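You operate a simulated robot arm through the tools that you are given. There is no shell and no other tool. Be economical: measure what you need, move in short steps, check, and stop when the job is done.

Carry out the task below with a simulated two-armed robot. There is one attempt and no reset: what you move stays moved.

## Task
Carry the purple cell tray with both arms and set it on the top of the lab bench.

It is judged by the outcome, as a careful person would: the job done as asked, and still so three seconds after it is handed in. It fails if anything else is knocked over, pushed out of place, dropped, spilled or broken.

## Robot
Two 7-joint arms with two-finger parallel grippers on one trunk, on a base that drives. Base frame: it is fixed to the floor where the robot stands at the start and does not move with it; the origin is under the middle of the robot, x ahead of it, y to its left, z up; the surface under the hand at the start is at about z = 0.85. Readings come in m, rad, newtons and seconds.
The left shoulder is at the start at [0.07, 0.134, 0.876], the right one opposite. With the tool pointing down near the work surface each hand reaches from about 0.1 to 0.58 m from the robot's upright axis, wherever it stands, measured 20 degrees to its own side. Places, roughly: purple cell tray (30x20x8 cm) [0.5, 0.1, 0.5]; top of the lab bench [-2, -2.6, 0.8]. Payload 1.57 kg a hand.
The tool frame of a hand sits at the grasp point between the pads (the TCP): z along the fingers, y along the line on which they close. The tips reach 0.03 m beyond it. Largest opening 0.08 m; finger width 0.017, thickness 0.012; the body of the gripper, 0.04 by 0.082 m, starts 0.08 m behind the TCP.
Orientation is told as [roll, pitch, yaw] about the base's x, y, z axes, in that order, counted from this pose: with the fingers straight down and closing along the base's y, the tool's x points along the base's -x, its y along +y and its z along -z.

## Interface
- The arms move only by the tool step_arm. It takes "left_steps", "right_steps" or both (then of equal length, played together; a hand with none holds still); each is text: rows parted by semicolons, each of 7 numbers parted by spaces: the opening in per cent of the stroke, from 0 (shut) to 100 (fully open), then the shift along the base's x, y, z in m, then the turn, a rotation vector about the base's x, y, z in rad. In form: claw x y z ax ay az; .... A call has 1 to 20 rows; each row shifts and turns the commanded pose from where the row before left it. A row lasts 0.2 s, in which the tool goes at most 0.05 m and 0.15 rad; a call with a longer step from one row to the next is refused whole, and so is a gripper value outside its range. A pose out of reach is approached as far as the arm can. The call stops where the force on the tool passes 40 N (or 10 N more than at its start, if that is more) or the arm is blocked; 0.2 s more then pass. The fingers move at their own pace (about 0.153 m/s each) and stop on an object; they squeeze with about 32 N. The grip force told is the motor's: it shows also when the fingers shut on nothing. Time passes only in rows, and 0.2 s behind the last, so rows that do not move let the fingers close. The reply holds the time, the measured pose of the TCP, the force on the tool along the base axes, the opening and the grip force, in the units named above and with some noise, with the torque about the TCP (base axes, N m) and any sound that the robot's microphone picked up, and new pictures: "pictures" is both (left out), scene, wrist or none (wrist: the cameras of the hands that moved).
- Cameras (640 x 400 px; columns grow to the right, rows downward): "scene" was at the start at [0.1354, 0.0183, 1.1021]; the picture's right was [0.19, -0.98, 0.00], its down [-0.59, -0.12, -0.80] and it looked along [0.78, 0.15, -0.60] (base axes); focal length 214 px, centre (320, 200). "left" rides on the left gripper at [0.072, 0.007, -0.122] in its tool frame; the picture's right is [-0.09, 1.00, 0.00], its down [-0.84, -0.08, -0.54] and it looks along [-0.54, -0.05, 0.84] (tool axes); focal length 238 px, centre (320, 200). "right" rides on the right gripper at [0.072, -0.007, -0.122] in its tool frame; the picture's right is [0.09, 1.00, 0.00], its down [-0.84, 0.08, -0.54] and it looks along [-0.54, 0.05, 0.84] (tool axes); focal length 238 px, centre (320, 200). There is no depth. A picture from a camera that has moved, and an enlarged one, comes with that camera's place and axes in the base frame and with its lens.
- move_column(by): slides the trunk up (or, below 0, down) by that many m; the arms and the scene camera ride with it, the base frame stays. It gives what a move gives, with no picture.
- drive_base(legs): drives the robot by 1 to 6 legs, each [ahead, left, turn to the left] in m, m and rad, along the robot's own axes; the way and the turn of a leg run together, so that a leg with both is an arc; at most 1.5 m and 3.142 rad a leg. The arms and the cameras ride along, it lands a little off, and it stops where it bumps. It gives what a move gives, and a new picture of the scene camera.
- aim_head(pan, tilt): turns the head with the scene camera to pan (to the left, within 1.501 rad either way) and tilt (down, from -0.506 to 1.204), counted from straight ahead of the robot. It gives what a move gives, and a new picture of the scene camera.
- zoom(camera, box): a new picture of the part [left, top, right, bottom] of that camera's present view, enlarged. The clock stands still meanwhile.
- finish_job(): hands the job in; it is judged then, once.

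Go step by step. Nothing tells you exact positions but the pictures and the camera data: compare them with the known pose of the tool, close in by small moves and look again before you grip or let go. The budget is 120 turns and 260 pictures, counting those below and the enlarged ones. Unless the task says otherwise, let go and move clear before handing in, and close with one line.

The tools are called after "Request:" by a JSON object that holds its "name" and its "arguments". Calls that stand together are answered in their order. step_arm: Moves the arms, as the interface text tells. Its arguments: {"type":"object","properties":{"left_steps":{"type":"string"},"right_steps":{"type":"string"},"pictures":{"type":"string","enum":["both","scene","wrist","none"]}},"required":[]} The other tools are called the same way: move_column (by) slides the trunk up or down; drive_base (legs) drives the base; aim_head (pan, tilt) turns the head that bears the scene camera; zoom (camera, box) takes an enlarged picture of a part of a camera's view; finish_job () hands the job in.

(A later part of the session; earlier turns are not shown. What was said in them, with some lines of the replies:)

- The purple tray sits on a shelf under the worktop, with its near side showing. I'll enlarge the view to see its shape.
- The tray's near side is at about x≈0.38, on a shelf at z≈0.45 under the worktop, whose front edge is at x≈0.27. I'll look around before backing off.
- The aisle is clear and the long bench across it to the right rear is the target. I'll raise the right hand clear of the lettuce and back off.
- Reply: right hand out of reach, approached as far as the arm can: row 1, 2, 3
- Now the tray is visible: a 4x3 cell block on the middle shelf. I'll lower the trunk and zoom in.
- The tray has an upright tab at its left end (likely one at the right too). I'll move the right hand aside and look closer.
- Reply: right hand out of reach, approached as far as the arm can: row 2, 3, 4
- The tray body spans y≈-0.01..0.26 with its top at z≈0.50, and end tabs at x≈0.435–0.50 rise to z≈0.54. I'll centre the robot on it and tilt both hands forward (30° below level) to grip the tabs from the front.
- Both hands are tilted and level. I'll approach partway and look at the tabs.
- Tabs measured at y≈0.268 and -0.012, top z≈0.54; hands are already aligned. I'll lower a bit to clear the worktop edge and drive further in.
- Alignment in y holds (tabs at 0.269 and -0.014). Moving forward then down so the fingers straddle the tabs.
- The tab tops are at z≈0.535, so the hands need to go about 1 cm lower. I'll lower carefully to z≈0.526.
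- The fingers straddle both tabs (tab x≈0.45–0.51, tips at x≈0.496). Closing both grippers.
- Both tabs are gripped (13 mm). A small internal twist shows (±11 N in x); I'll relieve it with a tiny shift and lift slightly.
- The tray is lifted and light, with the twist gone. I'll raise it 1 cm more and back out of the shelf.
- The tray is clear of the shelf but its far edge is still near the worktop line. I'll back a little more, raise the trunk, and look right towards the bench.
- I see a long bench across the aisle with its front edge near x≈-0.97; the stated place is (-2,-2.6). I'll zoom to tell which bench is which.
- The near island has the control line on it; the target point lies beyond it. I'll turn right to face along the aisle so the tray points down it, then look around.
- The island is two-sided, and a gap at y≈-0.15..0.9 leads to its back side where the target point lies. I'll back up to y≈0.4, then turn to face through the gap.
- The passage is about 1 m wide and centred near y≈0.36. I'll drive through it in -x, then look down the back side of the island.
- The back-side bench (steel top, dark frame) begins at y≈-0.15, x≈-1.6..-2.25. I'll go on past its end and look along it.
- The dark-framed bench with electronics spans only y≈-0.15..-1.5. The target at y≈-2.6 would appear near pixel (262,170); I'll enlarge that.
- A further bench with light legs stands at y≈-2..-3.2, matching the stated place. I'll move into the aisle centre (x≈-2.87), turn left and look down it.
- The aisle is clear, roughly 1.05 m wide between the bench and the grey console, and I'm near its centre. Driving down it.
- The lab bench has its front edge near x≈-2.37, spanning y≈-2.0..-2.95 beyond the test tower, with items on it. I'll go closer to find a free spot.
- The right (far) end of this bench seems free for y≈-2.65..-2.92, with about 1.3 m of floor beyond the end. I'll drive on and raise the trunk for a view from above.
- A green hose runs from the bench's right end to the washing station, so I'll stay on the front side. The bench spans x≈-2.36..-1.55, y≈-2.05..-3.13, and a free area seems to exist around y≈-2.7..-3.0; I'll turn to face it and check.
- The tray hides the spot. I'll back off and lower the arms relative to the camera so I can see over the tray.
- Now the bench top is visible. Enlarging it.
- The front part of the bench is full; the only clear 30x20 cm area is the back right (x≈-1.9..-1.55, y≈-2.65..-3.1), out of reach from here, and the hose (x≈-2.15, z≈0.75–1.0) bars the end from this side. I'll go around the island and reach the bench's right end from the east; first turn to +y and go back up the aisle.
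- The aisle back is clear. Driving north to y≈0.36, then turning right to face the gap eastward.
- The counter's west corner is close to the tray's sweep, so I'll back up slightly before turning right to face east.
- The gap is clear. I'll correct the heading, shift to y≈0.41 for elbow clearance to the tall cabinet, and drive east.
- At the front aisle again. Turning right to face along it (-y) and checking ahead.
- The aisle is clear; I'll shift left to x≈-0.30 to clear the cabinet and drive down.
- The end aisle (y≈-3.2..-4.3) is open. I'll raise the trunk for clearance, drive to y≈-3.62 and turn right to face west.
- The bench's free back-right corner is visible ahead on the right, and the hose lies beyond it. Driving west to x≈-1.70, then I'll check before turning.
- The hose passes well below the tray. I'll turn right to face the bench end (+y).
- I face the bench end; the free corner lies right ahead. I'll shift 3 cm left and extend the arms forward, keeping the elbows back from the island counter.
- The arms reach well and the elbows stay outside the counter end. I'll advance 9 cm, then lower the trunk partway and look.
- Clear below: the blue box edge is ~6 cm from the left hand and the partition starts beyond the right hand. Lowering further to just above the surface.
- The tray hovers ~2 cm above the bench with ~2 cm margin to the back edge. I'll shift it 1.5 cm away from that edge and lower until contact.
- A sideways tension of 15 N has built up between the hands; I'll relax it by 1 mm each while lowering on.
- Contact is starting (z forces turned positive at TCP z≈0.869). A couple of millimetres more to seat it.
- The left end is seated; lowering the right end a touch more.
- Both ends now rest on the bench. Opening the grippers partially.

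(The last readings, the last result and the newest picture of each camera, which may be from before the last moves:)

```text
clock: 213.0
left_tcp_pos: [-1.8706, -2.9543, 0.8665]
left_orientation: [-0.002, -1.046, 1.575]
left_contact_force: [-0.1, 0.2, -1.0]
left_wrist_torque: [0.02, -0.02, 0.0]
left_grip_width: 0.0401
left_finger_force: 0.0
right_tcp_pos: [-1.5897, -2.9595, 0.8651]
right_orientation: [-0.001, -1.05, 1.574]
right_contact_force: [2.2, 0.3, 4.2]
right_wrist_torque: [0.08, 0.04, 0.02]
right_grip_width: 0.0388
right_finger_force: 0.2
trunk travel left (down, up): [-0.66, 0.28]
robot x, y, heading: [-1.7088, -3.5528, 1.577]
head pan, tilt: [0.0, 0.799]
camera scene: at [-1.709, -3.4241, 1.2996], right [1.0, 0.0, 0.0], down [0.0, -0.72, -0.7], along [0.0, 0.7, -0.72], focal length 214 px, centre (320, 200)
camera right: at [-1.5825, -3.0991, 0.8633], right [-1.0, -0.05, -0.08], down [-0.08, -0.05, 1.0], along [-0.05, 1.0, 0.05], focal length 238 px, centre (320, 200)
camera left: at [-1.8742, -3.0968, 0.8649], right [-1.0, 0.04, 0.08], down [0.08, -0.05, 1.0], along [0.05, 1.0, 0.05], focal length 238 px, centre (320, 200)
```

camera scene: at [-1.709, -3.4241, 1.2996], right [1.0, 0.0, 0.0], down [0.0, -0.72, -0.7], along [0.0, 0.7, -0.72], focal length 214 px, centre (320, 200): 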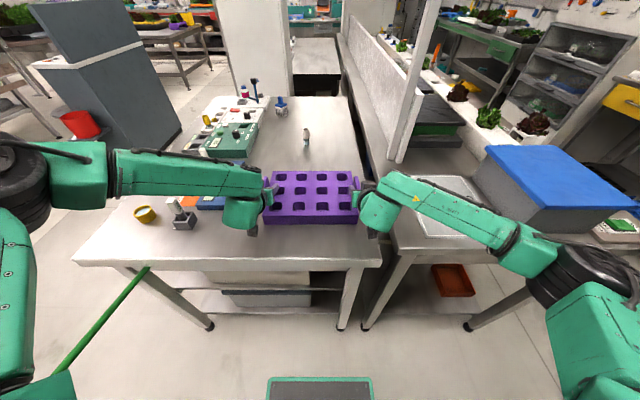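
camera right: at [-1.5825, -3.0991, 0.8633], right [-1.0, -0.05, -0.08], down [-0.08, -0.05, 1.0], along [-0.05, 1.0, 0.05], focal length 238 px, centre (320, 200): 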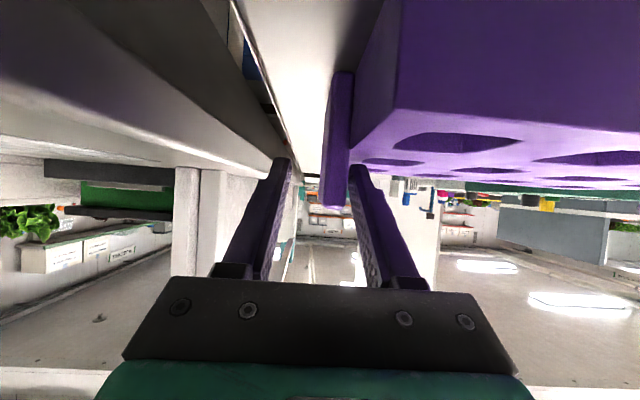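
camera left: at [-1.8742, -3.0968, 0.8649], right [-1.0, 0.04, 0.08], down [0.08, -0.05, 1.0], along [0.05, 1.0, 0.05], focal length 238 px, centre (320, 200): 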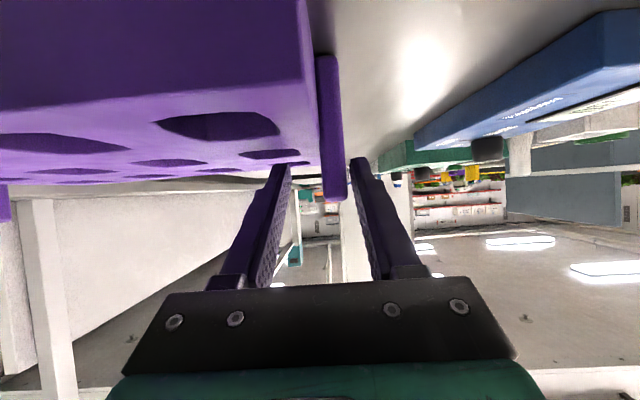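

The tray is released and resting; the tabs sit slightly off-centre between the fingers (about 5 mm). I'll recentre a hair while lifting straight up a little, then check.

Request:
{"name": "step_arm", "arguments": {"left_steps": "50 0 0 0.003 0 0 0;50 -0.004 0 0.002 0 0 0;50 0 0 0.005 0 0 0", "right_steps": "50 0 0 0.003 0 0 0;50 -0.005 0 0.002 0 0 0;50 0 0 0.005 0 0 0"}}

```text
clock: 213.8
left_tcp_pos: [-1.8727, -2.9558, 0.8776]
left_orientation: [-0.002, -1.048, 1.574]
left_contact_force: [-0.5, -0.1, 0.0]
left_wrist_torque: [0.01, 0.01, -0.01]
left_grip_width: 0.0398
left_finger_force: 0.0
right_tcp_pos: [-1.5955, -2.9587, 0.8749]
right_orientation: [0.001, -1.048, 1.575]
right_contact_force: [-0.5, -0.3, 0.1]
right_wrist_torque: [0.0, 0.01, 0.0]
right_grip_width: 0.0399
right_finger_force: 0.0
trunk travel left (down, up): [-0.66, 0.28]
robot x, y, heading: [-1.7118, -3.558, 1.576]
head pan, tilt: [0.0, 0.799]
camera scene: at [-1.7092, -3.4231, 1.2995], right [1.0, 0.0, 0.0], down [0.0, -0.72, -0.7], along [0.0, 0.7, -0.72], focal length 214 px, centre (320, 200)
camera right: at [-1.5884, -3.0988, 0.8728], right [-1.0, -0.05, -0.08], down [-0.08, -0.05, 1.0], along [-0.05, 1.0, 0.05], focal length 238 px, centre (320, 200)
camera left: at [-1.8786, -3.0966, 0.8746], right [-1.0, 0.04, 0.08], down [0.08, -0.05, 1.0], along [0.05, 1.0, 0.05], focal length 238 px, centre (320, 200)
```

scene: 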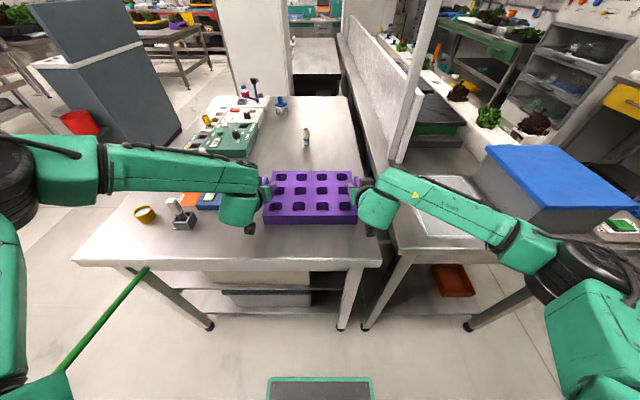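
right: 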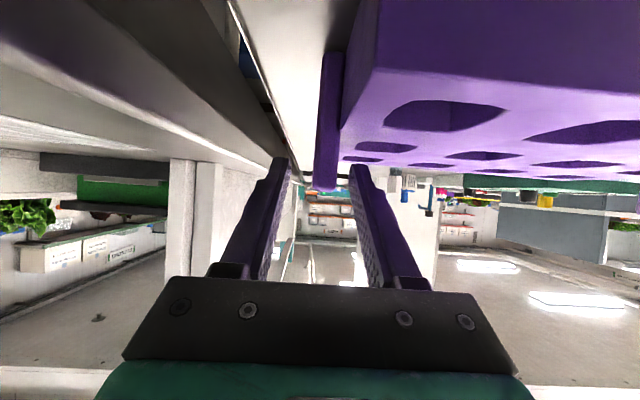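
left: 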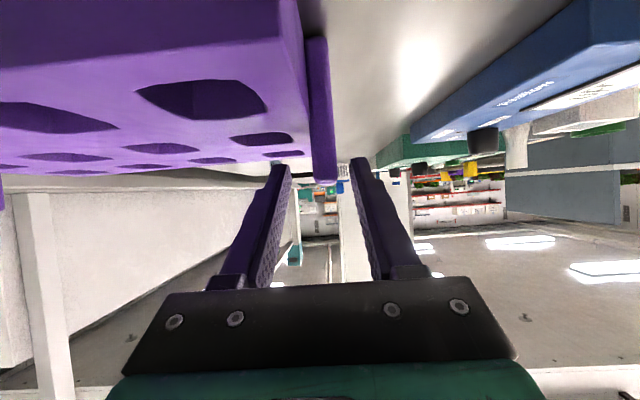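

The tabs are centred and forces are zero. Now raising both hands clear and then backing off.

Request:
{"name": "step_arm", "arguments": {"left_steps": "50 0 0 0.015 0 0 0;50 0 0 0.03 0 0 0;50 0 0 0.03 0 0 0;50 0 0 0.03 0 0 0", "right_steps": "50 0 0 0.015 0 0 0;50 0 0 0.03 0 0 0;50 0 0 0.03 0 0 0;50 0 0 0.03 0 0 0", "pictures": "none"}}

Request:
{"name": "drive_base", "arguments": {"legs": [[-0.2, 0, 0]]}}

Request:
{"name": "zoom", "arguments": {"camera": "scene", "box": [160, 80, 420, 242]}}

```text
clock: 214.8
left_tcp_pos: [-1.8758, -2.9557, 0.9829]
left_orientation: [-0.002, -1.048, 1.573]
left_contact_force: [-0.9, -0.5, -0.3]
left_wrist_torque: [0.02, -0.04, -0.01]
left_grip_width: 0.0401
left_finger_force: 0.0
right_tcp_pos: [-1.5934, -2.9605, 0.9794]
right_orientation: [0.0, -1.05, 1.576]
right_contact_force: [0.3, 0.9, -0.1]
right_wrist_torque: [0.03, 0.03, 0.01]
right_grip_width: 0.04
right_finger_force: 0.1
trunk travel left (down, up): [-0.66, 0.28]
robot x, y, heading: [-1.7062, -3.5547, 1.573]
head pan, tilt: [0.0, 0.799]
```

```text
clock: 216.4
left_tcp_pos: [-1.8739, -3.1534, 0.9827]
left_orientation: [-0.003, -1.048, 1.574]
left_contact_force: [0.7, -0.2, -0.4]
left_wrist_torque: [0.0, -0.02, 0.0]
left_grip_width: 0.04
left_finger_force: 0.1
right_tcp_pos: [-1.5929, -3.1582, 0.9782]
right_orientation: [0.0, -1.047, 1.572]
right_contact_force: [-0.5, -0.6, 1.1]
right_wrist_torque: [-0.03, -0.03, 0.0]
right_grip_width: 0.0401
right_finger_force: 0.0
trunk travel left (down, up): [-0.66, 0.28]
robot x, y, heading: [-1.708, -3.7562, 1.577]
head pan, tilt: [0.0, 0.799]
camera scene: at [-1.7088, -3.6216, 1.2994], right [1.0, 0.0, 0.0], down [0.0, -0.72, -0.7], along [0.0, 0.7, -0.72], focal length 214 px, centre (320, 200)
```

scene: 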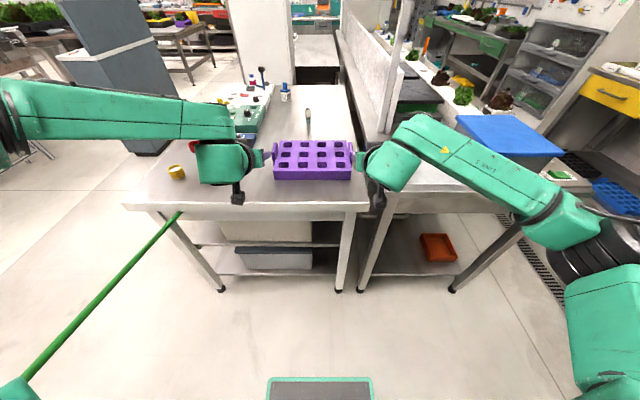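

```text
2.46 times, centred on (290, 161) of scene
camera zoom: at [-1.7088, -3.6216, 1.2994], right [1.0, 0.0, 0.0], down [0.0, -0.72, -0.7], along [0.0, 0.7, -0.72], focal length 528 px, centre (394, 296)
```

zoom: 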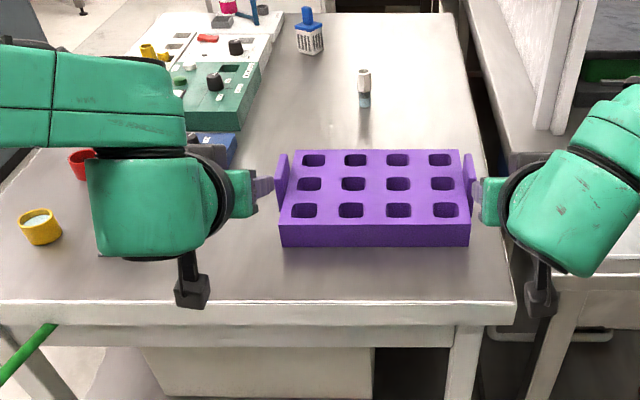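

The tray sits flat on the lab bench, clear of the other items and the edges, and both hands are well away from it. I'm handing the job in.

Request:
{"name": "finish_job", "arguments": {}}

```text
The job is handed in.
```

I carried the purple cell tray with both arms to the lab bench. It now rests flat on the bench top, released, and I saw nothing else moved or knocked over.
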